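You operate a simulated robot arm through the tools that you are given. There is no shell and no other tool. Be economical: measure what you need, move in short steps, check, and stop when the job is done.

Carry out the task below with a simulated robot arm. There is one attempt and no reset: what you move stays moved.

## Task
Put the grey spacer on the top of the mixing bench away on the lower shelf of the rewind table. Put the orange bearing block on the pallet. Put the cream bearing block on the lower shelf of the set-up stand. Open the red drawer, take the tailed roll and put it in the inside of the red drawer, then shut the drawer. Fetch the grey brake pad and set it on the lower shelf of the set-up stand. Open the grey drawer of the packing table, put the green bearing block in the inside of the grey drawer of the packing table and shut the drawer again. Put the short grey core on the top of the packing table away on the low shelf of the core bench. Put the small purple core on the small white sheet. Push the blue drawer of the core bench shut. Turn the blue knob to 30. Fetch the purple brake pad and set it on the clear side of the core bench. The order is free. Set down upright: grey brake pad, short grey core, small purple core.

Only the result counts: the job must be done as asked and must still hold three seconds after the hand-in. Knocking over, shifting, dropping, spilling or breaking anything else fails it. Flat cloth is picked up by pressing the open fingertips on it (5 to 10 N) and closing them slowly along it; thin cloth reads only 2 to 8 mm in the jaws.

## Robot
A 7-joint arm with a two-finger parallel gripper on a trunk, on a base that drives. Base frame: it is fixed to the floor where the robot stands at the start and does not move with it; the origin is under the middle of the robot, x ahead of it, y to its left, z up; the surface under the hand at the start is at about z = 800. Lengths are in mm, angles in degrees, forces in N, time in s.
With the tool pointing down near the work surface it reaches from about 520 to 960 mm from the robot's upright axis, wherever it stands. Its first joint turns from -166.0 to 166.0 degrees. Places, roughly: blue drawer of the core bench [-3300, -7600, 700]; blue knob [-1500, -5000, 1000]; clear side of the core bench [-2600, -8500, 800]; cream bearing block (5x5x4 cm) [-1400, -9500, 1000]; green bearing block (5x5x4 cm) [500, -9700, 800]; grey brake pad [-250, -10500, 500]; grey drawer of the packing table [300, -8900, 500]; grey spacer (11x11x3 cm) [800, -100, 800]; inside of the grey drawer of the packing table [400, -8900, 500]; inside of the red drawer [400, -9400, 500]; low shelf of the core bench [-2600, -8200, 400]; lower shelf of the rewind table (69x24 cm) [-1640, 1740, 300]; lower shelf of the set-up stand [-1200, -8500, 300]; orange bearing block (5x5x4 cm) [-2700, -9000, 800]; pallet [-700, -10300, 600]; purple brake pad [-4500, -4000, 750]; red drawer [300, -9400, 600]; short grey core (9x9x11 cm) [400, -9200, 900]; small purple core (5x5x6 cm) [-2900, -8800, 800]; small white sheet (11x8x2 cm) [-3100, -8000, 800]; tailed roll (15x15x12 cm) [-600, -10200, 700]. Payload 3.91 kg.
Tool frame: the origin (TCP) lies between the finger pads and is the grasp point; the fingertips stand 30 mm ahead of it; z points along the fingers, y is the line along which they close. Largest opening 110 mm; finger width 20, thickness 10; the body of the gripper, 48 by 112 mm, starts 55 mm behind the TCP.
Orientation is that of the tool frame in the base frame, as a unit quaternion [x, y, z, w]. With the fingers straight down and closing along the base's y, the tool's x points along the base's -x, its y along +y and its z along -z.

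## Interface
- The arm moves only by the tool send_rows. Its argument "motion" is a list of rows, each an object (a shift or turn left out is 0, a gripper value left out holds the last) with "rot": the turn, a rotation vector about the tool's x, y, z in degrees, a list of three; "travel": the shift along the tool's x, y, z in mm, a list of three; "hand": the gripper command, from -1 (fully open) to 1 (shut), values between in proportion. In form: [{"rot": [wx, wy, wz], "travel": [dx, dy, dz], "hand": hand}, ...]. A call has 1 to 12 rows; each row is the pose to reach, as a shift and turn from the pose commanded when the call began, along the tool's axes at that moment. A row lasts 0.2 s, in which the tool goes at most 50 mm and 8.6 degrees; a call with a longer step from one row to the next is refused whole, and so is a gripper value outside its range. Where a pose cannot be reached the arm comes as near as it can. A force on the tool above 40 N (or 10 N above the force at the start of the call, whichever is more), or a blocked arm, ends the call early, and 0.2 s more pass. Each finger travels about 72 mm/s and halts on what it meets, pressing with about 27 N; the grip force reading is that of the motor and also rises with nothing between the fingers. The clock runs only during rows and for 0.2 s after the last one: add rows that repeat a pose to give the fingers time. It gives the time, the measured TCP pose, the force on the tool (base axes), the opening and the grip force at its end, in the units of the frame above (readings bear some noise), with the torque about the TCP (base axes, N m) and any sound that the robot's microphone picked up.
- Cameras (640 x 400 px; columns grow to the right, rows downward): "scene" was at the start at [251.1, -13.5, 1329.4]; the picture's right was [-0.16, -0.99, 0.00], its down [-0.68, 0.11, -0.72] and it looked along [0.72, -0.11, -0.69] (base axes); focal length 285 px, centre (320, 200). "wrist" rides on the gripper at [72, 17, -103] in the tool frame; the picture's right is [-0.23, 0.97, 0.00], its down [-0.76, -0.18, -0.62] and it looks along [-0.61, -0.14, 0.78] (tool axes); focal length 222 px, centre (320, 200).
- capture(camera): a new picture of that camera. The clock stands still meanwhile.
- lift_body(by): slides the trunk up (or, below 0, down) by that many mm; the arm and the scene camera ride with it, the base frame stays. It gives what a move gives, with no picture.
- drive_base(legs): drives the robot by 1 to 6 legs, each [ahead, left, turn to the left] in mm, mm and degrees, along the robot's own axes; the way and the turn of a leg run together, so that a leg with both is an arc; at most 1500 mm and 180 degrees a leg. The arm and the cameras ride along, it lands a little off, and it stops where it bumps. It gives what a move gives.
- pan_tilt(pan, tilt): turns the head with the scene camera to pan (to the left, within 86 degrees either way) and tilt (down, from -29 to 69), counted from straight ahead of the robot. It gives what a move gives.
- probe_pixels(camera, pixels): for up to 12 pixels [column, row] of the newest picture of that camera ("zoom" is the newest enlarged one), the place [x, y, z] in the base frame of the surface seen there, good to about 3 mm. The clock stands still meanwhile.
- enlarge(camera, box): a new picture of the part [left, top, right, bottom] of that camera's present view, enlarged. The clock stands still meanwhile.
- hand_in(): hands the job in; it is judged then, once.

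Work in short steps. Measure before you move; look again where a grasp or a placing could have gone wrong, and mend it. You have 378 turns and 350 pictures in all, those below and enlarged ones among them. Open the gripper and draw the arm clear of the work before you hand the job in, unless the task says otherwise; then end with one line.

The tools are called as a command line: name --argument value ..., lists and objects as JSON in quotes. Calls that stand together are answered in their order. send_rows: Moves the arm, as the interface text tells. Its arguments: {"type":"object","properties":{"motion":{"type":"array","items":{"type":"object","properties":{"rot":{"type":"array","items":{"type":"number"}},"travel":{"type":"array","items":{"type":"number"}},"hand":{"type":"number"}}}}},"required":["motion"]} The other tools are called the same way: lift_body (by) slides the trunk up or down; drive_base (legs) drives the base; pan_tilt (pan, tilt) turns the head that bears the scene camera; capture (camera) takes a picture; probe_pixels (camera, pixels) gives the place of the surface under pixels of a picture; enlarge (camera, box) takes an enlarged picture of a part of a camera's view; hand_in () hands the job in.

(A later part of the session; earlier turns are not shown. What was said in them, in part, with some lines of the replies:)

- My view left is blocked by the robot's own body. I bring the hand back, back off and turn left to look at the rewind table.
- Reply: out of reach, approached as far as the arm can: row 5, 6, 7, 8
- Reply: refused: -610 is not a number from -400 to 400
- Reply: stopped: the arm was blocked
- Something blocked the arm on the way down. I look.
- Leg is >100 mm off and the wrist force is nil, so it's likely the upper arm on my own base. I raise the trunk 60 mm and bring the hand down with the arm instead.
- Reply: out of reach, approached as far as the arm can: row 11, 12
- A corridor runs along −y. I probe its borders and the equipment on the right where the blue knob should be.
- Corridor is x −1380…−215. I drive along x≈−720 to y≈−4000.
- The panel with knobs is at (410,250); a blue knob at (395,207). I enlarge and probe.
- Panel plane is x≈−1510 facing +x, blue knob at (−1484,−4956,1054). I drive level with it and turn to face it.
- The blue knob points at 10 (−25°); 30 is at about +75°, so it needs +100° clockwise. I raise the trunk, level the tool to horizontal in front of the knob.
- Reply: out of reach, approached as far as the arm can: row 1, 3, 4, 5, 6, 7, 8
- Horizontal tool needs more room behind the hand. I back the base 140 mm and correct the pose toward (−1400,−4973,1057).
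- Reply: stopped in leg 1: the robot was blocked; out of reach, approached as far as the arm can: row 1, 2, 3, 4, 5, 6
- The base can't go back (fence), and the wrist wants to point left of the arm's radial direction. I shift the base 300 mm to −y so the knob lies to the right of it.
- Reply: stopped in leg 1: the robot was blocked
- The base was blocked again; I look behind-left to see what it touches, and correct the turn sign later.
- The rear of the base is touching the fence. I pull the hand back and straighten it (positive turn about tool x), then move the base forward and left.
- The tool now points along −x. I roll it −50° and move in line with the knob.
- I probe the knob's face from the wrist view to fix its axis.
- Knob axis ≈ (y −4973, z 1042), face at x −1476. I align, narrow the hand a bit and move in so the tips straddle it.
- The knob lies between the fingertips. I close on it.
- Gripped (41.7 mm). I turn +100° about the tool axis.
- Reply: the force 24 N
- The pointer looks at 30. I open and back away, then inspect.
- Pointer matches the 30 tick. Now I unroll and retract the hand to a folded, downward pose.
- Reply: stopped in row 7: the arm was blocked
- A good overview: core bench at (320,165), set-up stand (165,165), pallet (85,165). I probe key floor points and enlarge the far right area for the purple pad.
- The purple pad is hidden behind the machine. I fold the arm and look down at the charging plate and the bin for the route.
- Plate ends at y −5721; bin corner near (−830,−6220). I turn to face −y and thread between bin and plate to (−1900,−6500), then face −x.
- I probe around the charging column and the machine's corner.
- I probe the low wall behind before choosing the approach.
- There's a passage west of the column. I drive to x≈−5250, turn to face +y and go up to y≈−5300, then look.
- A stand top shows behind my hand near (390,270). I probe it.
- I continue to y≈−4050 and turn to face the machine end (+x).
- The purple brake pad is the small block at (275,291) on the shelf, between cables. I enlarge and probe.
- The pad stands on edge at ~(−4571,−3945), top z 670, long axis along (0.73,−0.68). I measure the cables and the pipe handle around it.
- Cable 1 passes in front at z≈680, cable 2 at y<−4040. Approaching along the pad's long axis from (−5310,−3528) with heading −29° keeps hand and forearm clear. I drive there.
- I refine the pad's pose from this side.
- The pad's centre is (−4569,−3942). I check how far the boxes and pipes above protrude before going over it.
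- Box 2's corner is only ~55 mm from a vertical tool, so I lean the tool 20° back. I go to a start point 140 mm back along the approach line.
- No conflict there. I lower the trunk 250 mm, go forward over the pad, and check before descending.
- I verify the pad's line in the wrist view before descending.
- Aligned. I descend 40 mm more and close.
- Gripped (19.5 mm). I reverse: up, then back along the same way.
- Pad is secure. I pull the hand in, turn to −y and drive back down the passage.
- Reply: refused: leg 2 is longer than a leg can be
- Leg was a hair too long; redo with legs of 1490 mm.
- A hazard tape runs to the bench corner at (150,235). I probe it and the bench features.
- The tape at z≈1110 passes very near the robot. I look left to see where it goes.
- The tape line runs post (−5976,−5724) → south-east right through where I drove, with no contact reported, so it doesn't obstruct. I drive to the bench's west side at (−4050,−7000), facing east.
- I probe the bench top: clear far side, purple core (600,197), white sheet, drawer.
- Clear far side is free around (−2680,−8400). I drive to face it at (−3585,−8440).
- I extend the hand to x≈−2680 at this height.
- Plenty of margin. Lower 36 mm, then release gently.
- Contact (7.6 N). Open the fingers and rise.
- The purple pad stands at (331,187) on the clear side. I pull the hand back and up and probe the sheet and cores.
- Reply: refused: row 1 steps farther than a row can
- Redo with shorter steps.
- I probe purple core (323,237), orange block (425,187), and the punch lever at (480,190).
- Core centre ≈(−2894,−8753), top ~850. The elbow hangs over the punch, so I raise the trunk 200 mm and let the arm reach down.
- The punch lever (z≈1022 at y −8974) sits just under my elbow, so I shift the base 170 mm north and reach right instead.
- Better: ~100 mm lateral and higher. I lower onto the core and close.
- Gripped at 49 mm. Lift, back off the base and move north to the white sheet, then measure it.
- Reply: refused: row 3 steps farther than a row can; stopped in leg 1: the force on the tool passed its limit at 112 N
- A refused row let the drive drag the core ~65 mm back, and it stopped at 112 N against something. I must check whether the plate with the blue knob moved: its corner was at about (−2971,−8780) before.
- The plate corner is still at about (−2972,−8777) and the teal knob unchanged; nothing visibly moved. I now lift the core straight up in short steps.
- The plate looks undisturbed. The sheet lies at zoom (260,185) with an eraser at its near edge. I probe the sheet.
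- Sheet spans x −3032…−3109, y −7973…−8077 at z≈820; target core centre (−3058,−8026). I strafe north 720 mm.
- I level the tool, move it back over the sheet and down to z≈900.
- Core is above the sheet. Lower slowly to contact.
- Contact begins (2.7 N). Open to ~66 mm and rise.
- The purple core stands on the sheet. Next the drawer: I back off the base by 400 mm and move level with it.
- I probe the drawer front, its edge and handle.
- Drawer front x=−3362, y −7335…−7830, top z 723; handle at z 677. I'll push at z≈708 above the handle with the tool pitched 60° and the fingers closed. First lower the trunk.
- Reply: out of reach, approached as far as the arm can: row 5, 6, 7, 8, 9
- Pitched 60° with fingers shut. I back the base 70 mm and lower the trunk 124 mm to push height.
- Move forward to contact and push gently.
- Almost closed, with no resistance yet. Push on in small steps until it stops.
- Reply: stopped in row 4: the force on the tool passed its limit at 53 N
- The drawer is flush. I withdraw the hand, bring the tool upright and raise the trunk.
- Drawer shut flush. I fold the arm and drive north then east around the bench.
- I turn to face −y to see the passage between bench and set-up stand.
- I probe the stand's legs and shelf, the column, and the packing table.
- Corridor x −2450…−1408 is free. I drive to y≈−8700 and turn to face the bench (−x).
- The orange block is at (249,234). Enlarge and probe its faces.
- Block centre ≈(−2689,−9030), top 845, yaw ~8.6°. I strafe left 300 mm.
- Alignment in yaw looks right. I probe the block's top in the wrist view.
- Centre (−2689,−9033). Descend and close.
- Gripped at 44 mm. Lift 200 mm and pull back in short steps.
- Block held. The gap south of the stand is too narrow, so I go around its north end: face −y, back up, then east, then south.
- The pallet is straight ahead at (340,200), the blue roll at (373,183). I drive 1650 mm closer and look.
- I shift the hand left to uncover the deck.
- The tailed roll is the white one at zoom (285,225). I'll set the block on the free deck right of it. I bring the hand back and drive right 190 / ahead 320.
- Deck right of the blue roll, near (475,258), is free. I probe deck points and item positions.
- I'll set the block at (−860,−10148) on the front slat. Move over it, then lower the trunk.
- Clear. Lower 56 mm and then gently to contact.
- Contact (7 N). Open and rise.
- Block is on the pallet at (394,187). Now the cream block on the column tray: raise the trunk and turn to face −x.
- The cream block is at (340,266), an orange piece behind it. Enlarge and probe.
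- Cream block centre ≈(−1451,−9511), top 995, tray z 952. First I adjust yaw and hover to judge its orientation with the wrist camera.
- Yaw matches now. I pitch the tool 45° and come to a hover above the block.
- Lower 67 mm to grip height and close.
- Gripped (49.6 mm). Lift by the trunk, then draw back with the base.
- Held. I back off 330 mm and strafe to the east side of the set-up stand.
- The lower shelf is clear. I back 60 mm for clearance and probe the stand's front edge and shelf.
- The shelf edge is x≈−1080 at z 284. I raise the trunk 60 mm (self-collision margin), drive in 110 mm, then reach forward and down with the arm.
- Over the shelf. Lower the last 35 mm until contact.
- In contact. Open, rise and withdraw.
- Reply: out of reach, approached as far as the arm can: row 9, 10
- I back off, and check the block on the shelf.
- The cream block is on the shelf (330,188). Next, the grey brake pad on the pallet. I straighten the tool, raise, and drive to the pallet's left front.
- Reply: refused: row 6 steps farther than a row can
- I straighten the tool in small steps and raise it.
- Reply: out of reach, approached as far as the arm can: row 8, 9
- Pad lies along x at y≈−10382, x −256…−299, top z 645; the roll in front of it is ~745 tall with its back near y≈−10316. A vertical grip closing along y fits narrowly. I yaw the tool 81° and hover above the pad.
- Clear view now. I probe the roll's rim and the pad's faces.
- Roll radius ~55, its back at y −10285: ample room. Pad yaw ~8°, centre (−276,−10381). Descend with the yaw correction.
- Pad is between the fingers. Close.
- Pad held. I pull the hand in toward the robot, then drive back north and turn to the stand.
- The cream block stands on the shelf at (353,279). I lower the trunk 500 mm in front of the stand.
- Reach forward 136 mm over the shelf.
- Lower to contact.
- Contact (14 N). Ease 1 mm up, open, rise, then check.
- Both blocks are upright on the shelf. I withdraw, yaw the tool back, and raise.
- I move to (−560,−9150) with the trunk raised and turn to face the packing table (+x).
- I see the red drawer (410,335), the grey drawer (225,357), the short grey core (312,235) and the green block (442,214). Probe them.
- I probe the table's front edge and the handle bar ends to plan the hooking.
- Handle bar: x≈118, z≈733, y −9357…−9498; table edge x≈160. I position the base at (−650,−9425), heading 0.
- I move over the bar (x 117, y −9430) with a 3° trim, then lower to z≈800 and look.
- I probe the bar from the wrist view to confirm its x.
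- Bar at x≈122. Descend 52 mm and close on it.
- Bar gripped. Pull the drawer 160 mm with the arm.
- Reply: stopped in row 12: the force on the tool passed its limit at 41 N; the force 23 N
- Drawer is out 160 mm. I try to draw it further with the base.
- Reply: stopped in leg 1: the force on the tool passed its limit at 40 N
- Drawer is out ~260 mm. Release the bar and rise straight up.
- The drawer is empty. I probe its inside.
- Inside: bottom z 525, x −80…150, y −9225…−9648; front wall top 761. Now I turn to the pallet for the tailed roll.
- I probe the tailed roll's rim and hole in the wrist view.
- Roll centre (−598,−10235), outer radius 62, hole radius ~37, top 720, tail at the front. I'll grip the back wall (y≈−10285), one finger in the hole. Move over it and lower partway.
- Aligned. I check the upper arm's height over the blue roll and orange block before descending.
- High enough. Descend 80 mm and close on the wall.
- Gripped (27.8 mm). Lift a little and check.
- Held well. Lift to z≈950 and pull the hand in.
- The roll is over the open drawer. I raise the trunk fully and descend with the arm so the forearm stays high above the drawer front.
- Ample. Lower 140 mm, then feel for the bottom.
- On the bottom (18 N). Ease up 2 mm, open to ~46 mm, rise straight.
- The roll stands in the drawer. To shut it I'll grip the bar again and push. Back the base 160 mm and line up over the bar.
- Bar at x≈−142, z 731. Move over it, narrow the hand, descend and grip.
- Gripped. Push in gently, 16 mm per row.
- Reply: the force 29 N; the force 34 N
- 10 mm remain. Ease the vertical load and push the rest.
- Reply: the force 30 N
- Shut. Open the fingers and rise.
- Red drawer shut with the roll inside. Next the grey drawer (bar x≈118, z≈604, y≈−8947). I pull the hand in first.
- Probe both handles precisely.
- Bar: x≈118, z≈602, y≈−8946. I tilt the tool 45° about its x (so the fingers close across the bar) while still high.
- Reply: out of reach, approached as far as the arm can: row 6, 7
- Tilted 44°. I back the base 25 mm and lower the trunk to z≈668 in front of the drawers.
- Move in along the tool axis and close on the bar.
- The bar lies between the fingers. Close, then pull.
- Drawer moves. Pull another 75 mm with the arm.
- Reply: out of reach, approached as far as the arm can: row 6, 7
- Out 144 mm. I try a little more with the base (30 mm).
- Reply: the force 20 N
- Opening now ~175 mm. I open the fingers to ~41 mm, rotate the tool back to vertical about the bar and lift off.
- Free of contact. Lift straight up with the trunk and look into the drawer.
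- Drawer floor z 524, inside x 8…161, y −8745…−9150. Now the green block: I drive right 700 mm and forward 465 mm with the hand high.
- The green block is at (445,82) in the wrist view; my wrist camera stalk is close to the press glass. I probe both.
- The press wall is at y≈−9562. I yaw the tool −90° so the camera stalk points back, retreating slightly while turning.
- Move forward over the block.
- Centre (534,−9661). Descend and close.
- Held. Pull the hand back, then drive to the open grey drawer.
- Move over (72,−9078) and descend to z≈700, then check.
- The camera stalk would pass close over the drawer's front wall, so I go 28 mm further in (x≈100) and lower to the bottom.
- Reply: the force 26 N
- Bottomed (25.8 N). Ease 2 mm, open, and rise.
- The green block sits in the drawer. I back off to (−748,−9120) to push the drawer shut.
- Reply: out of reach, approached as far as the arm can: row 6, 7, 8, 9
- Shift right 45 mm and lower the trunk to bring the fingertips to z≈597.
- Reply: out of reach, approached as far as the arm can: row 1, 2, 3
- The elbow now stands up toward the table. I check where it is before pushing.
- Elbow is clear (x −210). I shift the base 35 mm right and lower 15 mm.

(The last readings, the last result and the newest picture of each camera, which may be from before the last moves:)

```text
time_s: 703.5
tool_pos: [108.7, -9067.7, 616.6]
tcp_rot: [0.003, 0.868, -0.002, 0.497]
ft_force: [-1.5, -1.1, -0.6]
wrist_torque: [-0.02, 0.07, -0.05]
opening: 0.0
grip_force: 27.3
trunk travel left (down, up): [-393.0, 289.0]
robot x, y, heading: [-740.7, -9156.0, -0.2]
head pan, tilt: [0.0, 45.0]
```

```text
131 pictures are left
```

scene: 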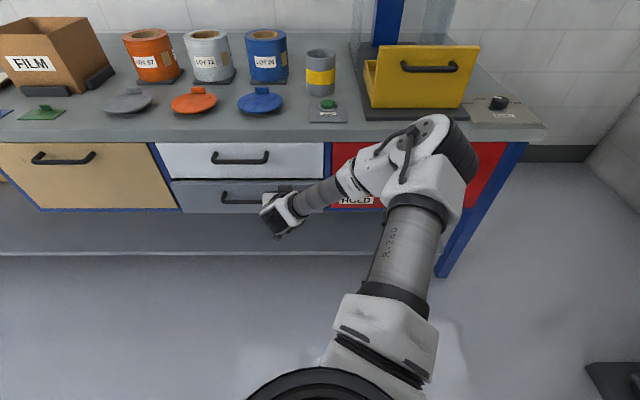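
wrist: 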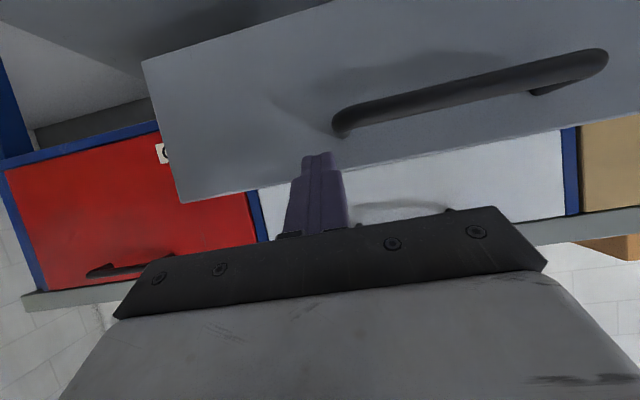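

Nearly shut. Continue ~26 mm until it stops.

send_rows --motion '[{"travel": [-4, 0, 7]}, {"travel": [-8, 0, 14]}, {"travel": [-11, 0, 19]}, {"travel": [-13, 0, 22.5]}, {"travel": [-15, 0, 26]}, {"travel": [-17, 0, 29.5]}]'

enlarge --camera "scene" --box '[130, 120, 430, 270]'

```text
time_s: 704.5
tool_pos: [130.6, -9066.6, 614.8]
tcp_rot: [0.001, 0.87, -0.001, 0.493]
ft_force: [-11.0, -1.9, 5.3]
wrist_torque: [0.0, -0.06, -0.02]
opening: 0.1
grip_force: 27.0
trunk travel left (down, up): [-393.0, 289.0]
robot x, y, heading: [-747.4, -9156.9, 0.1]
head pan, tilt: [0.0, 45.0]
stopped in row 5: the force on the tool passed its limit at 48 N (the readings are from after the stop); the commanded pose is now the measured one
```

```text
2.13 times, centred on (280, 195) of scene
```

zoom: 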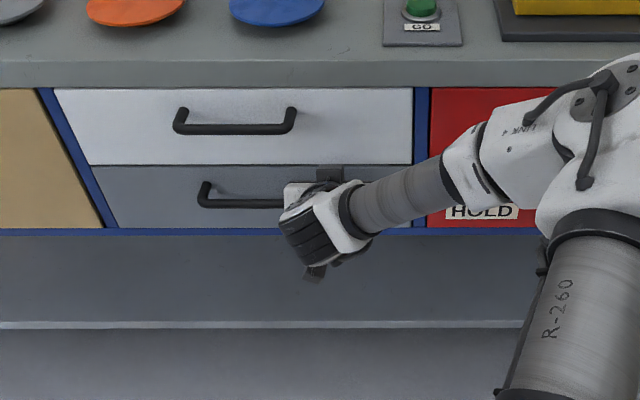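

The grey drawer is flush. I withdraw, raise the trunk and straighten the tool.

send_rows --motion '[{"travel": [20, 0, -34]}, {"travel": [42, 0, -73]}, {"travel": [64, 0, -111]}, {"travel": [80, 0, -139]}, {"travel": [80, 0, -139]}]'

lift_body --by 285

send_rows --motion '[{"rot": [0, 5, 0]}, {"rot": [0, 10, 0]}, {"rot": [0, 15, 0]}, {"rot": [0, 15, 0]}]'

drive_base --legs '[[180, 0, 0]]'

pan_tilt --pan 0 --tilt 40

capture --camera "scene"

```text
time_s: 705.7
tool_pos: [-28.2, -9067.0, 617.9]
tcp_rot: [0.003, 0.87, -0.002, 0.493]
ft_force: [0.5, 0.0, -0.6]
wrist_torque: [-0.01, 0.0, 0.01]
opening: 0.0
grip_force: 26.8
trunk travel left (down, up): [-393.0, 289.0]
robot x, y, heading: [-741.8, -9159.3, -0.0]
head pan, tilt: [0.0, 45.0]
```

```text
time_s: 708.6
tool_pos: [-27.6, -9068.0, 902.6]
tcp_rot: [0.001, 0.87, -0.001, 0.494]
ft_force: [0.3, 0.7, -0.7]
wrist_torque: [0.03, 0.01, -0.05]
opening: 0.0
grip_force: 27.2
trunk travel left (down, up): [-678.0, 4.0]
robot x, y, heading: [-740.6, -9161.4, -0.1]
head pan, tilt: [0.0, 45.0]
```

```text
time_s: 709.6
tool_pos: [-28.0, -9067.7, 901.0]
tcp_rot: [0.002, 0.927, -0.001, 0.375]
ft_force: [0.3, 0.0, 0.6]
wrist_torque: [0.02, 0.01, 0.01]
opening: 0.3
grip_force: 26.3
trunk travel left (down, up): [-678.0, 4.0]
robot x, y, heading: [-741.5, -9159.3, 0.1]
head pan, tilt: [0.0, 45.0]
```

```text
time_s: 711.1
tool_pos: [150.8, -9072.3, 902.0]
tcp_rot: [0.004, 0.927, -0.002, 0.375]
ft_force: [-0.3, 0.7, 0.2]
wrist_torque: [0.0, -0.01, -0.03]
opening: 0.1
grip_force: 27.1
trunk travel left (down, up): [-678.0, 4.0]
robot x, y, heading: [-565.6, -9157.7, -0.5]
head pan, tilt: [0.0, 45.0]
```

```text
time_s: 711.8
tool_pos: [149.7, -9072.4, 901.8]
tcp_rot: [0.004, 0.926, -0.001, 0.377]
ft_force: [-0.8, -0.4, -0.2]
wrist_torque: [0.0, -0.01, 0.0]
opening: 0.0
grip_force: 26.8
trunk travel left (down, up): [-678.0, 4.0]
robot x, y, heading: [-564.1, -9156.3, -0.5]
head pan, tilt: [0.0, 40.0]
```

```text
129 pictures are left
```

scene: 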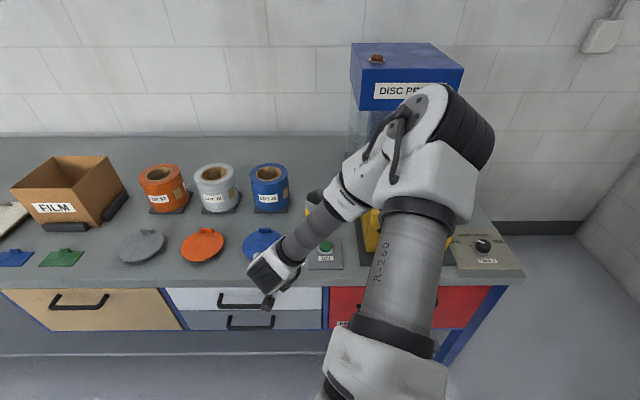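

I bring the hand in line with the core (y −9165) and up a little so I can see it.

send_rows --motion '[{"travel": [-10, -25, -15], "hand": 0}, {"travel": [-20, -50, -30], "hand": -1}, {"travel": [-30, -75, -45]}, {"travel": [-40, -95, -60]}, {"travel": [-50, -95, -75]}, {"travel": [-50, -95, -75]}]'

capture --camera "wrist"

capture --camera "scene"

```text
time_s: 713.2
tool_pos: [133.1, -9166.9, 989.1]
tcp_rot: [0.004, 0.927, -0.001, 0.376]
ft_force: [1.0, -0.2, -0.5]
wrist_torque: [0.01, 0.0, -0.03]
opening: 109.9
grip_force: 0.2
trunk travel left (down, up): [-678.0, 4.0]
robot x, y, heading: [-565.5, -9157.1, -0.3]
head pan, tilt: [0.0, 40.0]
```

```text
128 pictures are left
```

wrist: 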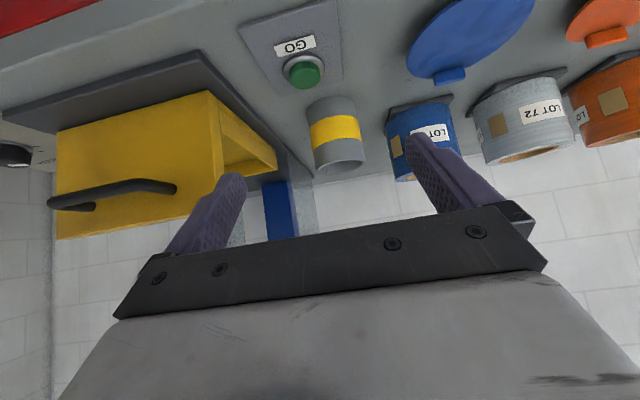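

```text
127 pictures are left
```

scene: 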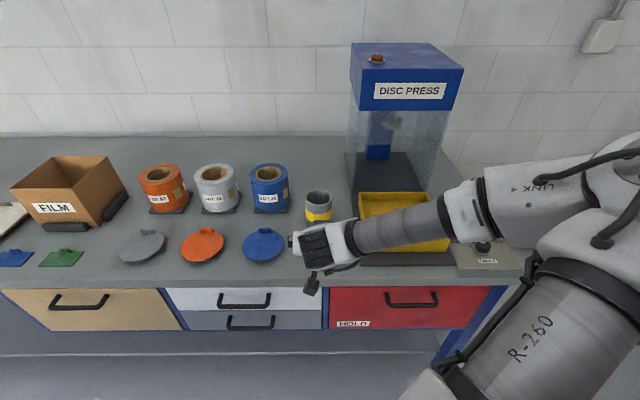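

I probe the grey core, its neighbours (Lot 26 roll, yellow box).

probe_pixels --camera "scene" --pixels '[[319, 191], [307, 198], [331, 198], [319, 206], [319, 222], [288, 205], [290, 190], [270, 172], [360, 200], [365, 235], [307, 215], [331, 213]]'

probe_pixels --camera "wrist" --pixels '[[313, 125], [360, 125], [335, 105], [338, 165], [330, 135], [400, 130], [450, 150], [250, 160], [220, 140]]'

enlarge --camera "scene" --box '[240, 150, 400, 270]'

```text
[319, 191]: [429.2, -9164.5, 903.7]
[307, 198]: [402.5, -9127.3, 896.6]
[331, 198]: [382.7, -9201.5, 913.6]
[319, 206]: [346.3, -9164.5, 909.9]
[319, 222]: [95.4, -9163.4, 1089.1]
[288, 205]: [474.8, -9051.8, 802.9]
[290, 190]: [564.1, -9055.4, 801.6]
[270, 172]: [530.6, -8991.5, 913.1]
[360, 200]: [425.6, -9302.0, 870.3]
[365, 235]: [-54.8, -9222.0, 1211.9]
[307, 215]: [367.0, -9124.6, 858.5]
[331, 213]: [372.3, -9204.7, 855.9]
```

```text
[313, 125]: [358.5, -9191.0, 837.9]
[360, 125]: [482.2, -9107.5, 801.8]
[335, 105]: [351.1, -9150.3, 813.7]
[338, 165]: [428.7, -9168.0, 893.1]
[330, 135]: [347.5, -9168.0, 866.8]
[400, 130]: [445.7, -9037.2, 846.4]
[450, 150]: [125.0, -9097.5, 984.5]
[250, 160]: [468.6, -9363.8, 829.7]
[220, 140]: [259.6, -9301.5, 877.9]
```

```text
3.33 times, centred on (320, 210) of scene
```

zoom: 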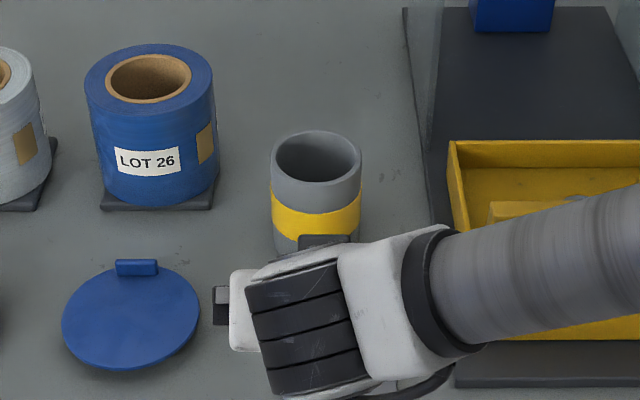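

Core centre ≈(388,−9165), radius ~41, top 910. I drive 157 mm ahead so the tool axis runs through the grip point.

drive_base --legs '[[157, 0, 0.3]]'

capture --camera "wrist"

```text
time_s: 714.6
tool_pos: [288.8, -9164.0, 988.9]
tcp_rot: [0.003, 0.927, -0.001, 0.376]
ft_force: [-0.3, 0.4, -0.3]
wrist_torque: [-0.01, 0.03, 0.02]
opening: 109.7
grip_force: 0.1
trunk travel left (down, up): [-678.0, 4.0]
robot x, y, heading: [-406.8, -9158.7, -0.4]
head pan, tilt: [0.0, 40.0]
```

```text
125 pictures are left
```

wrist: 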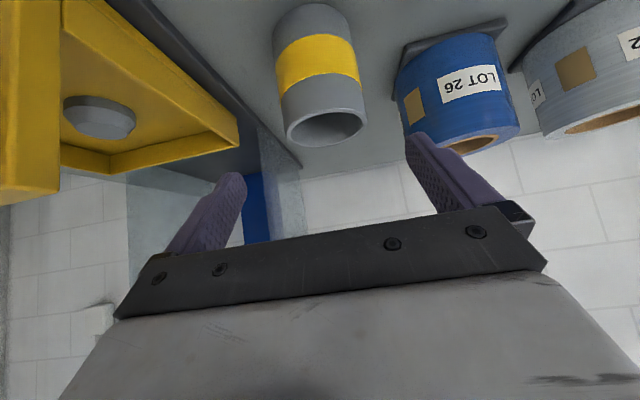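

probe_pixels --camera "wrist" --pixels '[[287, 128], [364, 115], [330, 143], [322, 110], [281, 60], [355, 50], [305, 20], [500, 130], [415, 110]]'

```text
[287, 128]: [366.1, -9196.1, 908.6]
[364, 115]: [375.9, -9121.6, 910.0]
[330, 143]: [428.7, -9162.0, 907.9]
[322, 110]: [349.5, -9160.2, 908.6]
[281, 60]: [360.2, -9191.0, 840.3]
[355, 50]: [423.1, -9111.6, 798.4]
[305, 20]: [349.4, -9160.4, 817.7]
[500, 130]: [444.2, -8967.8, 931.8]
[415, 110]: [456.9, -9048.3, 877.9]
```

Centre (389,−9160). Move in along the tool axis.

send_rows --motion '[{"travel": [-1, 4, 30]}, {"travel": [-1, 4, 60]}, {"travel": [-2, 4, 90]}, {"travel": [-2.5, 4, 115]}, {"travel": [-2.5, 4, 125]}, {"travel": [-2.5, 4, 125]}]'

capture --camera "wrist"

enlarge --camera "scene" --box '[240, 150, 440, 290]'

```text
time_s: 716.0
tool_pos: [379.1, -9159.3, 901.7]
tcp_rot: [0.002, 0.927, -0.001, 0.375]
ft_force: [-0.1, 1.0, -0.4]
wrist_torque: [0.01, 0.0, 0.0]
opening: 109.6
grip_force: 0.1
trunk travel left (down, up): [-678.0, 4.0]
robot x, y, heading: [-411.1, -9160.1, -0.1]
head pan, tilt: [0.0, 40.0]
```

```text
124 pictures are left
```

wrist: 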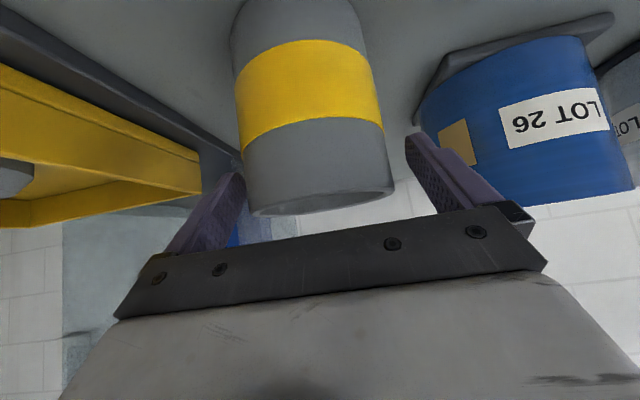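

```text
2.86 times, centred on (340, 220) of scene
```

zoom: 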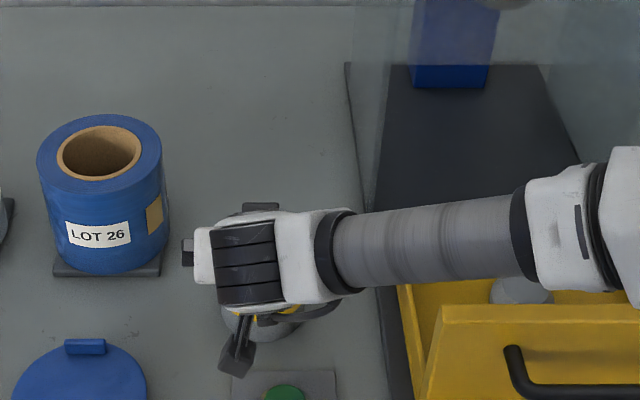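

The core is between the fingers. Close.

send_rows --motion '[{"hand": -0.7}, {"hand": -0.5}, {"hand": 0}, {"hand": 1}, {"hand": 1}]'

send_rows --motion '[{"travel": [-10, 0, -10]}, {"travel": [-25, 0, -25]}, {"travel": [-45, 0, -45]}, {"travel": [-70, 0, -70]}, {"travel": [-80, 0, -80]}, {"travel": [-80, 0, -80]}]'

capture --camera "wrist"

```text
time_s: 717.2
tool_pos: [380.1, -9160.6, 901.5]
tcp_rot: [0.002, 0.927, 0.0, 0.376]
ft_force: [0.0, -0.5, 0.8]
wrist_torque: [0.02, 0.0, 0.02]
opening: 86.5
grip_force: 26.8
trunk travel left (down, up): [-678.0, 4.0]
robot x, y, heading: [-408.5, -9160.9, -0.1]
head pan, tilt: [0.0, 40.0]
```

```text
time_s: 718.6
tool_pos: [381.9, -9161.4, 1014.4]
tcp_rot: [0.002, 0.927, 0.0, 0.376]
ft_force: [0.4, 0.2, -1.9]
wrist_torque: [-0.02, 0.02, -0.03]
opening: 86.5
grip_force: 27.1
trunk travel left (down, up): [-678.0, 4.0]
robot x, y, heading: [-410.2, -9159.5, -0.1]
head pan, tilt: [0.0, 40.0]
```

```text
122 pictures are left
```

wrist: 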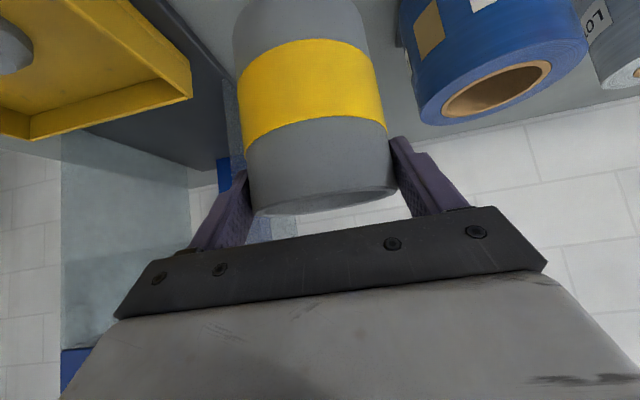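

Core held upright. I pull it in, back off, turn to face +y and go around the stand's north side.

send_rows --motion '[{"travel": [23, 0, -23]}, {"travel": [46, 0, -46]}, {"travel": [69, 0, -68]}, {"travel": [90, 0, -88]}, {"travel": [90, 0, -88]}]'

drive_base --legs '[[-110, 0, 0], [0, 0, 90], [900, 0, 0], [800, 0, 0]]'

drive_base --legs '[[0, 700, 0], [0, 700, 0]]'

pan_tilt --pan 86 --tilt 35

capture --camera "scene"

```text
time_s: 719.8
tool_pos: [253.6, -9161.4, 1013.8]
tcp_rot: [0.002, 0.927, -0.001, 0.376]
ft_force: [-0.1, -0.9, -2.0]
wrist_torque: [-0.01, 0.05, 0.01]
opening: 86.6
grip_force: 27.1
trunk travel left (down, up): [-678.0, 4.0]
robot x, y, heading: [-405.8, -9158.4, -0.2]
head pan, tilt: [0.0, 40.0]
```

```text
time_s: 733.1
tool_pos: [-496.9, -6797.4, 1014.2]
tcp_rot: [-0.653, 0.658, 0.264, 0.267]
ft_force: [-0.9, 0.2, -2.9]
wrist_torque: [-0.03, 0.03, 0.0]
opening: 86.3
grip_force: 26.9
trunk travel left (down, up): [-678.0, 4.0]
robot x, y, heading: [-502.4, -7462.1, 89.9]
head pan, tilt: [0.0, 40.0]
```

```text
time_s: 744.4
tool_pos: [-1900.3, -6798.9, 1015.7]
tcp_rot: [0.655, -0.655, -0.265, -0.266]
ft_force: [0.4, 0.1, -0.9]
wrist_torque: [-0.02, 0.02, -0.01]
opening: 86.5
grip_force: 27.0
trunk travel left (down, up): [-678.0, 4.0]
robot x, y, heading: [-1898.3, -7460.9, 90.2]
head pan, tilt: [0.0, 40.0]
```

```text
time_s: 746.0
tool_pos: [-1900.9, -6798.8, 1015.0]
tcp_rot: [0.656, -0.654, -0.267, -0.265]
ft_force: [0.1, -0.2, -1.7]
wrist_torque: [-0.02, 0.02, 0.0]
opening: 86.4
grip_force: 27.3
trunk travel left (down, up): [-678.0, 4.0]
robot x, y, heading: [-1897.4, -7461.0, 90.3]
head pan, tilt: [85.9, 35.0]
```

```text
121 pictures are left
```

scene: 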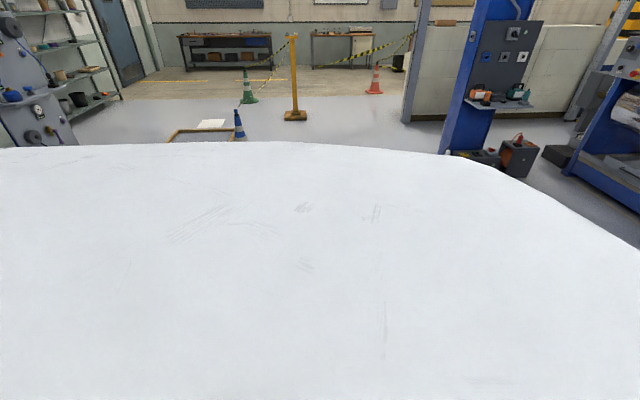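

My body blocks the view at that pan. I turn clockwise to face −y and look right at the bench's shelf.

drive_base --legs '[[0, 0, -90], [0, 0, -90]]'

pan_tilt --pan -45 --tilt 35

capture --camera "scene"

```text
time_s: 754.3
tool_pos: [-1904.1, -8121.9, 1014.7]
tcp_rot: [0.659, 0.651, -0.268, 0.265]
ft_force: [-0.4, 0.7, -2.4]
wrist_torque: [0.05, 0.0, -0.02]
opening: 86.3
grip_force: 27.0
trunk travel left (down, up): [-678.0, 4.0]
robot x, y, heading: [-1895.5, -7460.9, -90.8]
head pan, tilt: [85.9, 35.0]
```

```text
time_s: 756.4
tool_pos: [-1903.6, -8120.8, 1015.8]
tcp_rot: [0.659, 0.651, -0.268, 0.264]
ft_force: [-0.5, -0.1, -2.7]
wrist_torque: [0.02, 0.04, -0.01]
opening: 86.5
grip_force: 27.0
trunk travel left (down, up): [-678.0, 4.0]
robot x, y, heading: [-1898.2, -7462.1, -90.5]
head pan, tilt: [-45.0, 35.0]
```

```text
120 pictures are left
```

scene: 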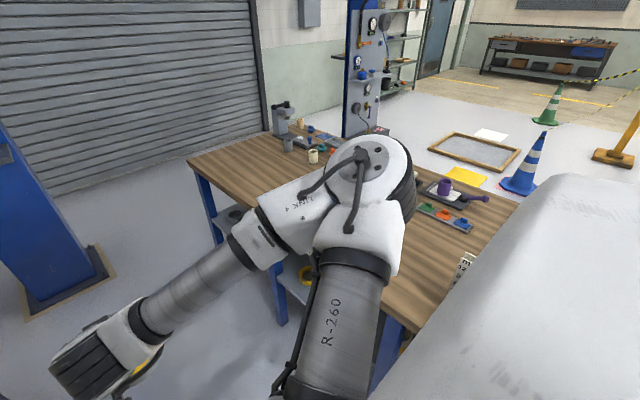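

I lower the trunk 400 mm in the free corridor and turn 30° toward the bench to view its shelf.

lift_body --by -400

drive_base --legs '[[0, 0, -30]]'

pan_tilt --pan 10 --tilt 30

capture --camera "scene"

capture --camera "wrist"

```text
time_s: 760.3
tool_pos: [-1903.9, -8121.5, 615.9]
tcp_rot: [0.659, 0.651, -0.268, 0.264]
ft_force: [-0.8, 0.4, -1.7]
wrist_torque: [0.03, 0.03, 0.0]
opening: 86.1
grip_force: 26.8
trunk travel left (down, up): [-278.0, 404.0]
robot x, y, heading: [-1895.4, -7462.8, -90.8]
head pan, tilt: [-45.0, 35.0]
```

```text
time_s: 762.2
tool_pos: [-2235.1, -8029.7, 615.8]
tcp_rot: [0.805, 0.457, -0.328, 0.186]
ft_force: [-0.4, 0.3, -1.6]
wrist_torque: [0.01, -0.02, 0.0]
opening: 86.3
grip_force: 27.5
trunk travel left (down, up): [-278.0, 404.0]
robot x, y, heading: [-1897.7, -7458.7, -120.7]
head pan, tilt: [-45.0, 35.0]
```

```text
time_s: 763.4
tool_pos: [-2234.9, -8029.0, 615.2]
tcp_rot: [0.806, 0.457, -0.328, 0.186]
ft_force: [-1.0, 0.5, -0.8]
wrist_torque: [-0.02, -0.01, 0.02]
opening: 85.9
grip_force: 27.0
trunk travel left (down, up): [-278.0, 404.0]
robot x, y, heading: [-1900.1, -7459.0, -120.6]
head pan, tilt: [10.0, 30.0]
```

```text
119 pictures are left
```

scene: 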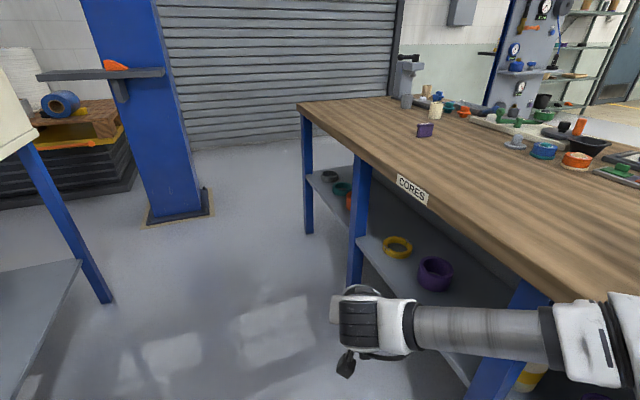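

```text
118 pictures are left
```

wrist: 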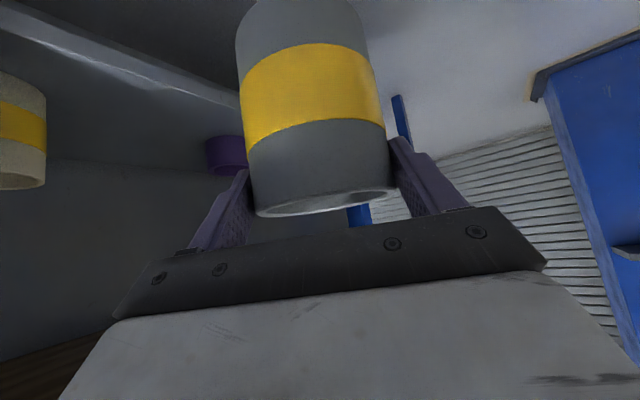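

I probe the shelf: posts (355,230), (510,350), rings, shelf surface and back wall.

probe_pixels --camera "scene" --pixels '[[358, 230], [505, 330], [397, 255], [435, 275], [385, 265], [420, 290], [375, 245], [415, 300], [308, 200], [345, 205], [440, 235], [365, 245]]'

enlarge --camera "scene" --box '[290, 150, 560, 330]'

```text
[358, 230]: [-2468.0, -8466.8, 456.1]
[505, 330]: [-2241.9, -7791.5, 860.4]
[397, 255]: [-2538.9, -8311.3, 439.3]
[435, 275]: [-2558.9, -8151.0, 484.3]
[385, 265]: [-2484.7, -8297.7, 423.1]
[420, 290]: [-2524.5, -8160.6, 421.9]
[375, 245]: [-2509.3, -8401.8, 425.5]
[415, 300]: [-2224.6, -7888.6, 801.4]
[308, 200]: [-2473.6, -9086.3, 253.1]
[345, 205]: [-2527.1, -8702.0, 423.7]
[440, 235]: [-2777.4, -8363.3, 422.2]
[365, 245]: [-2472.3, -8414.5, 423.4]
```

```text
2.22 times, centred on (425, 240) of scene
```

zoom: 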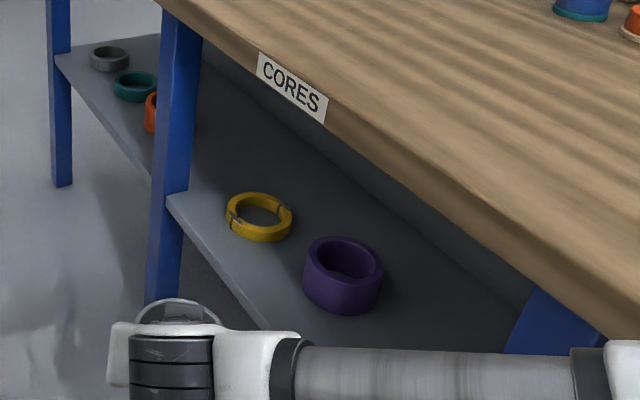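

I probe the wrist view for the items on the shelf north of the purple ring.

probe_pixels --camera "wrist" --pixels '[[20, 120], [40, 150], [225, 155], [120, 150], [150, 100], [60, 80], [150, 200], [90, 40], [190, 60]]'

```text
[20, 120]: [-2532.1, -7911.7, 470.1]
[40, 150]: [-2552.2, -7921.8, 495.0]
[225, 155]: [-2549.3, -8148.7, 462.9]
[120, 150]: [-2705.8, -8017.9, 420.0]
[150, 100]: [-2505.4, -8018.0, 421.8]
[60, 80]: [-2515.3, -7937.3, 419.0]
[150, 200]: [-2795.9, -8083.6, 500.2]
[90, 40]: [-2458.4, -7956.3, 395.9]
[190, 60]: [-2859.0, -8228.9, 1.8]
```

Free gap on the shelf: y −7940…−8095; target core centre (−2530,−8018), shelf z 423. I lower the hand to z≈545, move to (−1765,−8030) and turn to face the shelf.

lift_body --by -70

drive_base --legs '[[423, 407, 0], [0, 0, -59.4]]'

pan_tilt --pan 0 --tilt 40

capture --camera "scene"

capture --camera "wrist"

```text
time_s: 764.5
tool_pos: [-2233.8, -8030.2, 545.0]
tcp_rot: [0.806, 0.457, -0.327, 0.186]
ft_force: [0.3, -0.3, -1.7]
wrist_torque: [0.01, -0.02, -0.03]
opening: 86.3
grip_force: 27.0
trunk travel left (down, up): [-208.0, 474.0]
robot x, y, heading: [-1894.4, -7460.2, -120.8]
head pan, tilt: [10.0, 30.0]
```

```text
time_s: 769.6
tool_pos: [-2306.9, -8409.1, 547.7]
tcp_rot: [0.884, 0.277, -0.359, 0.116]
ft_force: [0.3, 0.3, -2.5]
wrist_torque: [0.06, -0.03, 0.02]
opening: 85.8
grip_force: 27.0
trunk travel left (down, up): [-208.0, 474.0]
robot x, y, heading: [-1768.7, -8028.2, -145.1]
head pan, tilt: [10.0, 30.0]
stopped in leg 2: the robot was blocked; the commanded pose is now the measured one
```

```text
time_s: 770.3
tool_pos: [-2307.2, -8407.9, 547.0]
tcp_rot: [0.884, 0.274, -0.36, 0.116]
ft_force: [-0.2, 0.5, -1.6]
wrist_torque: [0.0, 0.02, -0.02]
opening: 86.1
grip_force: 26.8
trunk travel left (down, up): [-208.0, 474.0]
robot x, y, heading: [-1767.1, -8027.3, -145.1]
head pan, tilt: [0.0, 40.0]
```

```text
116 pictures are left
```

scene: 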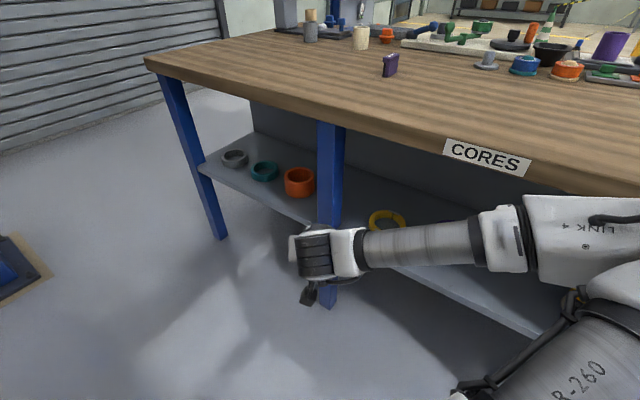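

```text
115 pictures are left
```

wrist: 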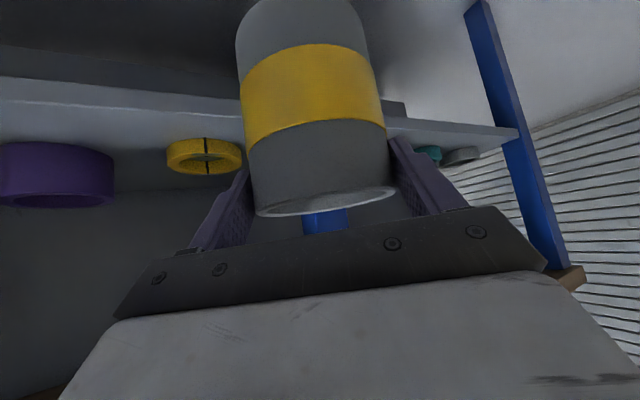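

The turn was blocked; I check the elbow and forearm against the bench top.

probe_pixels --camera "scene" --pixels '[[420, 235], [490, 225], [560, 205], [600, 235], [630, 220], [500, 175], [610, 300], [560, 360], [325, 250]]'

```text
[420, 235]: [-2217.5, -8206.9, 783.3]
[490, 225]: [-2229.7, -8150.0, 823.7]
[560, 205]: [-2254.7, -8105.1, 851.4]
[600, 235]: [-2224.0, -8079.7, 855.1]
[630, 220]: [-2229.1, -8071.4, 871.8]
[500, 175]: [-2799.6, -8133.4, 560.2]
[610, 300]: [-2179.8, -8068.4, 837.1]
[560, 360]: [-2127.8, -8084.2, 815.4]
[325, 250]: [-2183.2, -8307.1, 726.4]
```

Elbow is free; the base's rear corner likely meets the stand. I raise the hand 55 mm (over the rings) and make an arc: move west while turning.

lift_body --by 55

drive_base --legs '[[70, -58, -12], [28, -18, -10]]'

capture --camera "scene"

```text
time_s: 771.3
tool_pos: [-2309.3, -8406.4, 600.4]
tcp_rot: [0.885, 0.275, -0.358, 0.116]
ft_force: [0.9, -0.5, -1.2]
wrist_torque: [0.02, 0.0, -0.02]
opening: 86.1
grip_force: 27.0
trunk travel left (down, up): [-263.0, 419.0]
robot x, y, heading: [-1768.8, -8030.7, -145.1]
head pan, tilt: [0.0, 40.0]
```

```text
time_s: 773.2
tool_pos: [-2532.5, -8155.2, 599.7]
tcp_rot: [0.921, 0.104, -0.373, 0.043]
ft_force: [0.6, -0.2, -1.8]
wrist_torque: [0.03, -0.04, -0.01]
opening: 86.0
grip_force: 27.1
trunk travel left (down, up): [-263.0, 419.0]
robot x, y, heading: [-1886.5, -8007.0, -167.2]
head pan, tilt: [0.0, 40.0]
```

```text
114 pictures are left
```

scene: 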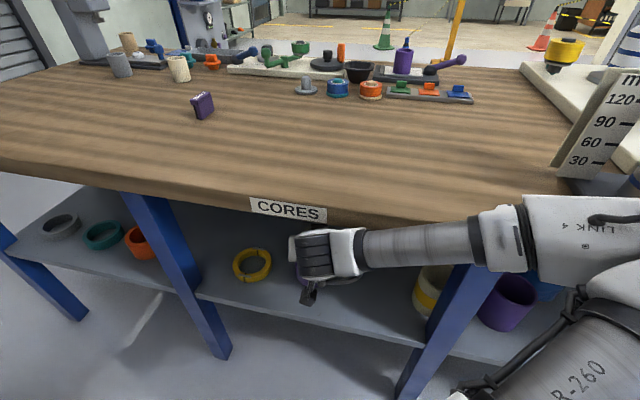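

probe_pixels --camera "scene" --pixels '[[310, 245], [345, 232], [410, 235], [490, 220], [560, 215], [420, 215], [330, 222], [445, 320], [430, 290]]'

capture --camera "wrist"

```text
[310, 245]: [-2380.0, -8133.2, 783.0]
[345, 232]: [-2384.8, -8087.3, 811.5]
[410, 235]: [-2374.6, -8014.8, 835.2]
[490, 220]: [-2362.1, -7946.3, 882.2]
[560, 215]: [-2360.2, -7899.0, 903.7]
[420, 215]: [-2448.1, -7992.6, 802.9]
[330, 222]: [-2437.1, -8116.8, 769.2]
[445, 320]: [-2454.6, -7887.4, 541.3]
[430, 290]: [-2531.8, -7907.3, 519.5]
```

```text
113 pictures are left
```

wrist: 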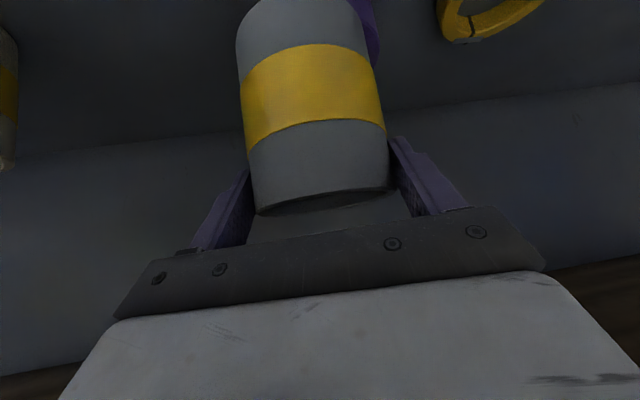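

The forearm has ~25 mm to the bench edge. I finish the turn to 180° while easing back 25 mm.

drive_base --legs '[[-28, 8, -12.8]]'

capture --camera "wrist"

capture --camera "scene"

```text
time_s: 774.4
tool_pos: [-2519.4, -8010.5, 600.1]
tcp_rot: [0.927, 0.0, -0.376, 0.0]
ft_force: [-0.2, -0.1, -1.6]
wrist_torque: [0.03, -0.02, -0.01]
opening: 85.9
grip_force: 27.0
trunk travel left (down, up): [-263.0, 419.0]
robot x, y, heading: [-1857.9, -8009.4, 180.0]
head pan, tilt: [0.0, 40.0]
```

```text
112 pictures are left
```

wrist: 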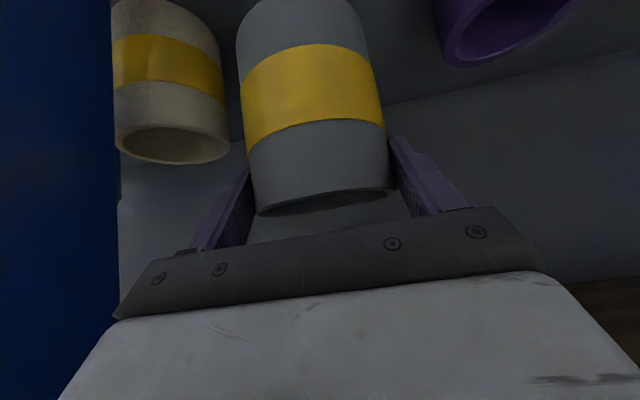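

```text
111 pictures are left
```

scene: 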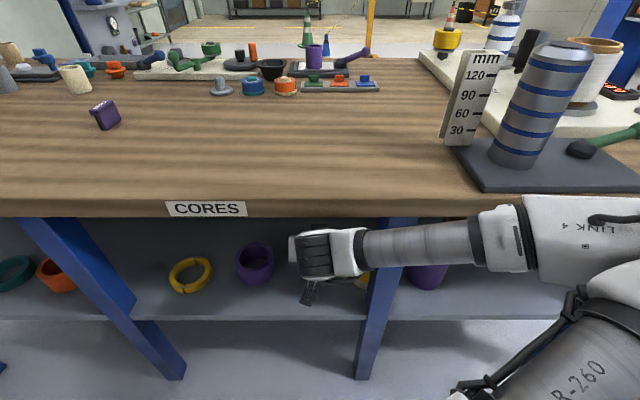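

I probe the distances to the neighbours: banded core left, purple ring right.

probe_pixels --camera "wrist" --pixels '[[120, 125], [228, 145], [222, 90], [170, 130], [170, 160], [440, 30], [455, 60], [550, 20], [410, 60], [180, 220]]'

```text
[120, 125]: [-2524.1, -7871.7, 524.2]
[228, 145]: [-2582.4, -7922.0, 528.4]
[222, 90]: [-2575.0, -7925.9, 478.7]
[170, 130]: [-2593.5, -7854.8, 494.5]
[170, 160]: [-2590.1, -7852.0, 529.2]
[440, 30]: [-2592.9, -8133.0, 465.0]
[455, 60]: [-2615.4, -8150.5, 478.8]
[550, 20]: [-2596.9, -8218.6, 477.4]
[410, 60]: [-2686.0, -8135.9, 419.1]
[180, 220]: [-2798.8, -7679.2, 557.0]
```

Gap centre is y≈−8017. I shift 6 mm and lower straight down ~75 mm, then feel for the shelf.

send_rows --motion '[{"travel": [14, 6, 14.5]}, {"travel": [28, 6, 29]}, {"travel": [41, 6, 42]}, {"travel": [49, 6, 50.5]}, {"travel": [52, 6, 53.5]}, {"travel": [54, 6, 55.5]}, {"travel": [55.5, 6, 57]}, {"travel": [56.5, 6, 58]}]'

capture --camera "wrist"

```text
time_s: 776.2
tool_pos: [-2521.2, -8017.3, 520.9]
tcp_rot: [0.926, -0.001, -0.379, -0.001]
ft_force: [3.6, 3.5, 17.4]
wrist_torque: [-0.22, -0.16, 0.21]
opening: 86.1
grip_force: 27.2
trunk travel left (down, up): [-263.0, 419.0]
robot x, y, heading: [-1858.4, -8013.4, 179.6]
head pan, tilt: [0.0, 40.0]
```

```text
110 pictures are left
```

wrist: 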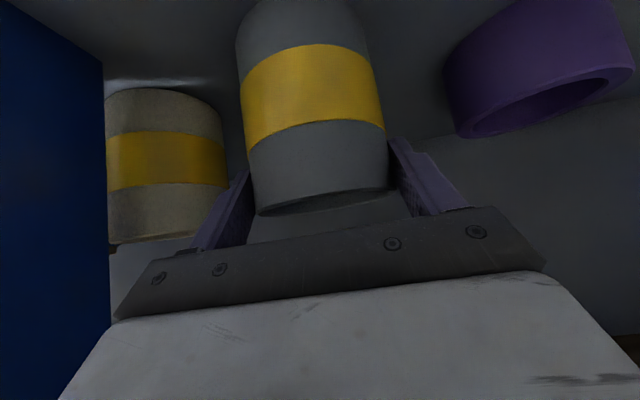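

On the shelf (17 N). Ease, open fully, raise with the trunk 70 mm, then back the base out.

send_rows --motion '[{"travel": [-1, 0, -1]}, {"travel": [-1, 0, -1], "hand": -0.75}, {"travel": [-1, 0, -1], "hand": -1}, {"travel": [-1, 0, -1], "hand": -1}, {"travel": [-1, 0, -1], "hand": -1}]'

capture --camera "wrist"

```text
time_s: 777.4
tool_pos: [-2521.0, -8018.8, 520.0]
tcp_rot: [0.927, -0.001, -0.376, -0.001]
ft_force: [0.2, -0.5, 0.0]
wrist_torque: [-0.01, 0.01, 0.02]
opening: 110.1
grip_force: 0.1
trunk travel left (down, up): [-263.0, 419.0]
robot x, y, heading: [-1857.6, -8013.4, 179.9]
head pan, tilt: [0.0, 40.0]
```

```text
109 pictures are left
```

wrist: 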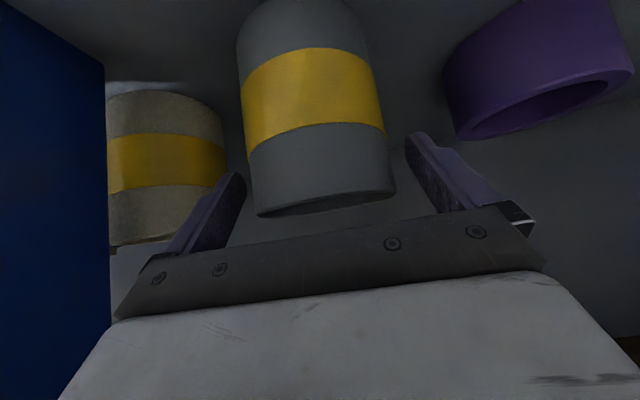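

Released cleanly. Raise 75 mm, then back out.

lift_body --by 75

drive_base --legs '[[-90, 0, 0]]'

capture --camera "scene"

capture --camera "wrist"

```text
time_s: 778.5
tool_pos: [-2519.7, -8018.0, 594.6]
tcp_rot: [0.927, 0.0, -0.376, 0.0]
ft_force: [-0.8, -0.3, -0.4]
wrist_torque: [-0.02, -0.01, 0.01]
opening: 109.7
grip_force: 0.1
trunk travel left (down, up): [-338.0, 344.0]
robot x, y, heading: [-1857.4, -8011.7, 180.1]
head pan, tilt: [0.0, 40.0]
```

```text
time_s: 779.6
tool_pos: [-2430.4, -8018.3, 595.3]
tcp_rot: [0.926, -0.001, -0.377, 0.0]
ft_force: [-0.1, 0.1, 0.5]
wrist_torque: [0.03, 0.0, -0.02]
opening: 110.1
grip_force: 0.1
trunk travel left (down, up): [-338.0, 344.0]
robot x, y, heading: [-1771.1, -8006.4, 180.0]
head pan, tilt: [0.0, 40.0]
```

```text
108 pictures are left
```

scene: 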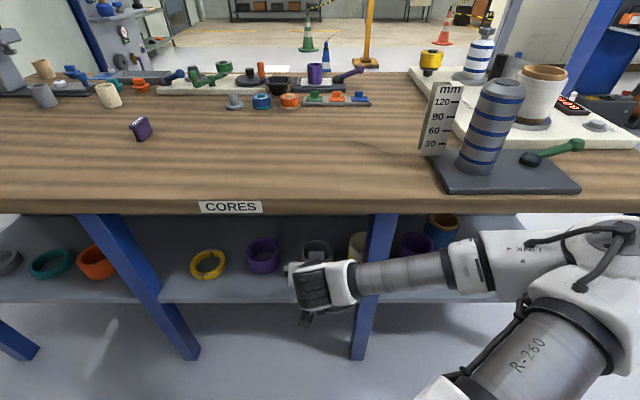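

```text
107 pictures are left
```

wrist: 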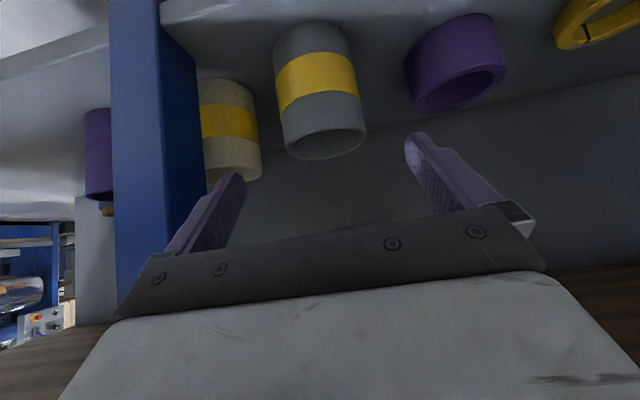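

The core stands upright on the shelf between the other two. Everything is placed; I straighten the tool and draw the hand back out of the shelf.

send_rows --motion '[{"rot": [0, 7.5, 0]}, {"rot": [0, 15, 0]}, {"travel": [10, 0, -10], "rot": [0, 22.5, 0]}, {"travel": [22, 0, -22], "rot": [0, 30, 0]}, {"travel": [34, 0, -34], "rot": [0, 37.5, 0]}, {"travel": [46, 0, -46], "rot": [0, 44, 0]}, {"travel": [58, 0, -58], "rot": [0, 44, 0]}, {"travel": [58, 0, -58], "rot": [0, 44, 0]}]'

capture --camera "scene"

```text
time_s: 781.4
tool_pos: [-2348.8, -8017.2, 597.3]
tcp_rot: [1.0, -0.001, -0.001, 0.0]
ft_force: [-0.3, 0.0, 0.0]
wrist_torque: [0.03, -0.04, 0.01]
opening: 110.2
grip_force: 0.1
trunk travel left (down, up): [-338.0, 344.0]
robot x, y, heading: [-1768.4, -8012.3, 180.0]
head pan, tilt: [0.0, 40.0]
```

```text
106 pictures are left
```

scene: 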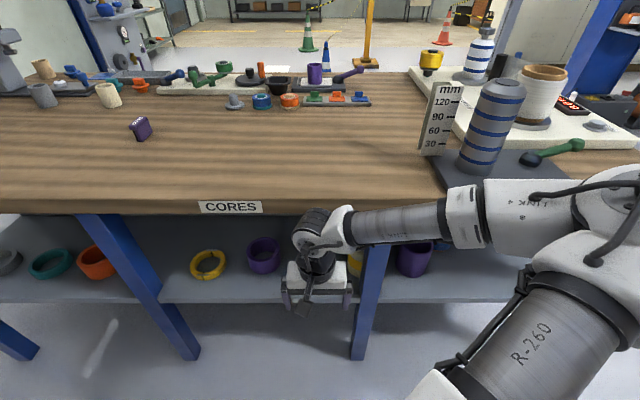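

I raise the arm clear and take a last look at the sheet with the purple core and the shelf.

lift_body --by 340

enlarge --camera "scene" --box '[180, 40, 460, 215]'

capture --camera "scene"

```text
time_s: 784.8
tool_pos: [-2349.3, -8017.5, 937.5]
tcp_rot: [1.0, -0.001, -0.001, -0.001]
ft_force: [-0.8, -0.6, 0.5]
wrist_torque: [-0.02, -0.01, 0.01]
opening: 110.1
grip_force: 0.0
trunk travel left (down, up): [-678.0, 4.0]
robot x, y, heading: [-1771.5, -8009.0, 179.9]
head pan, tilt: [0.0, 40.0]
```

```text
2.29 times, centred on (320, 128) of scene
```

zoom: 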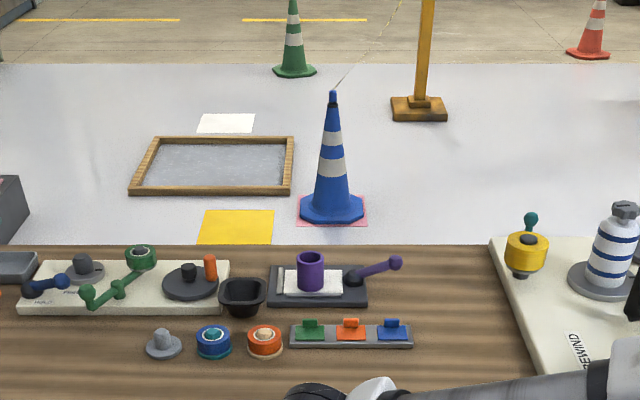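

```text
104 pictures are left
```

scene: 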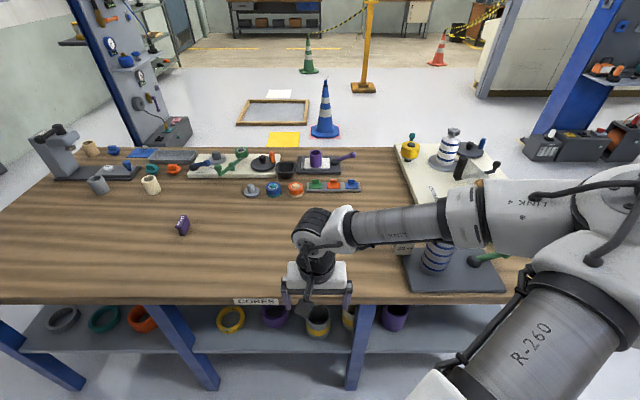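

All items look right, the gripper is open and the arm is clear. I hand in.

hand_in

```text
The job is handed in.
```

I completed all eleven tasks and handed the job in. One mishap to know about: I accidentally dragged the small purple core about 65 mm across the bench before lifting it, and the gripper bumped the base plate of the punch. I saw no movement of the plate or anything else, but my measurements there are only good to a few millimetres.
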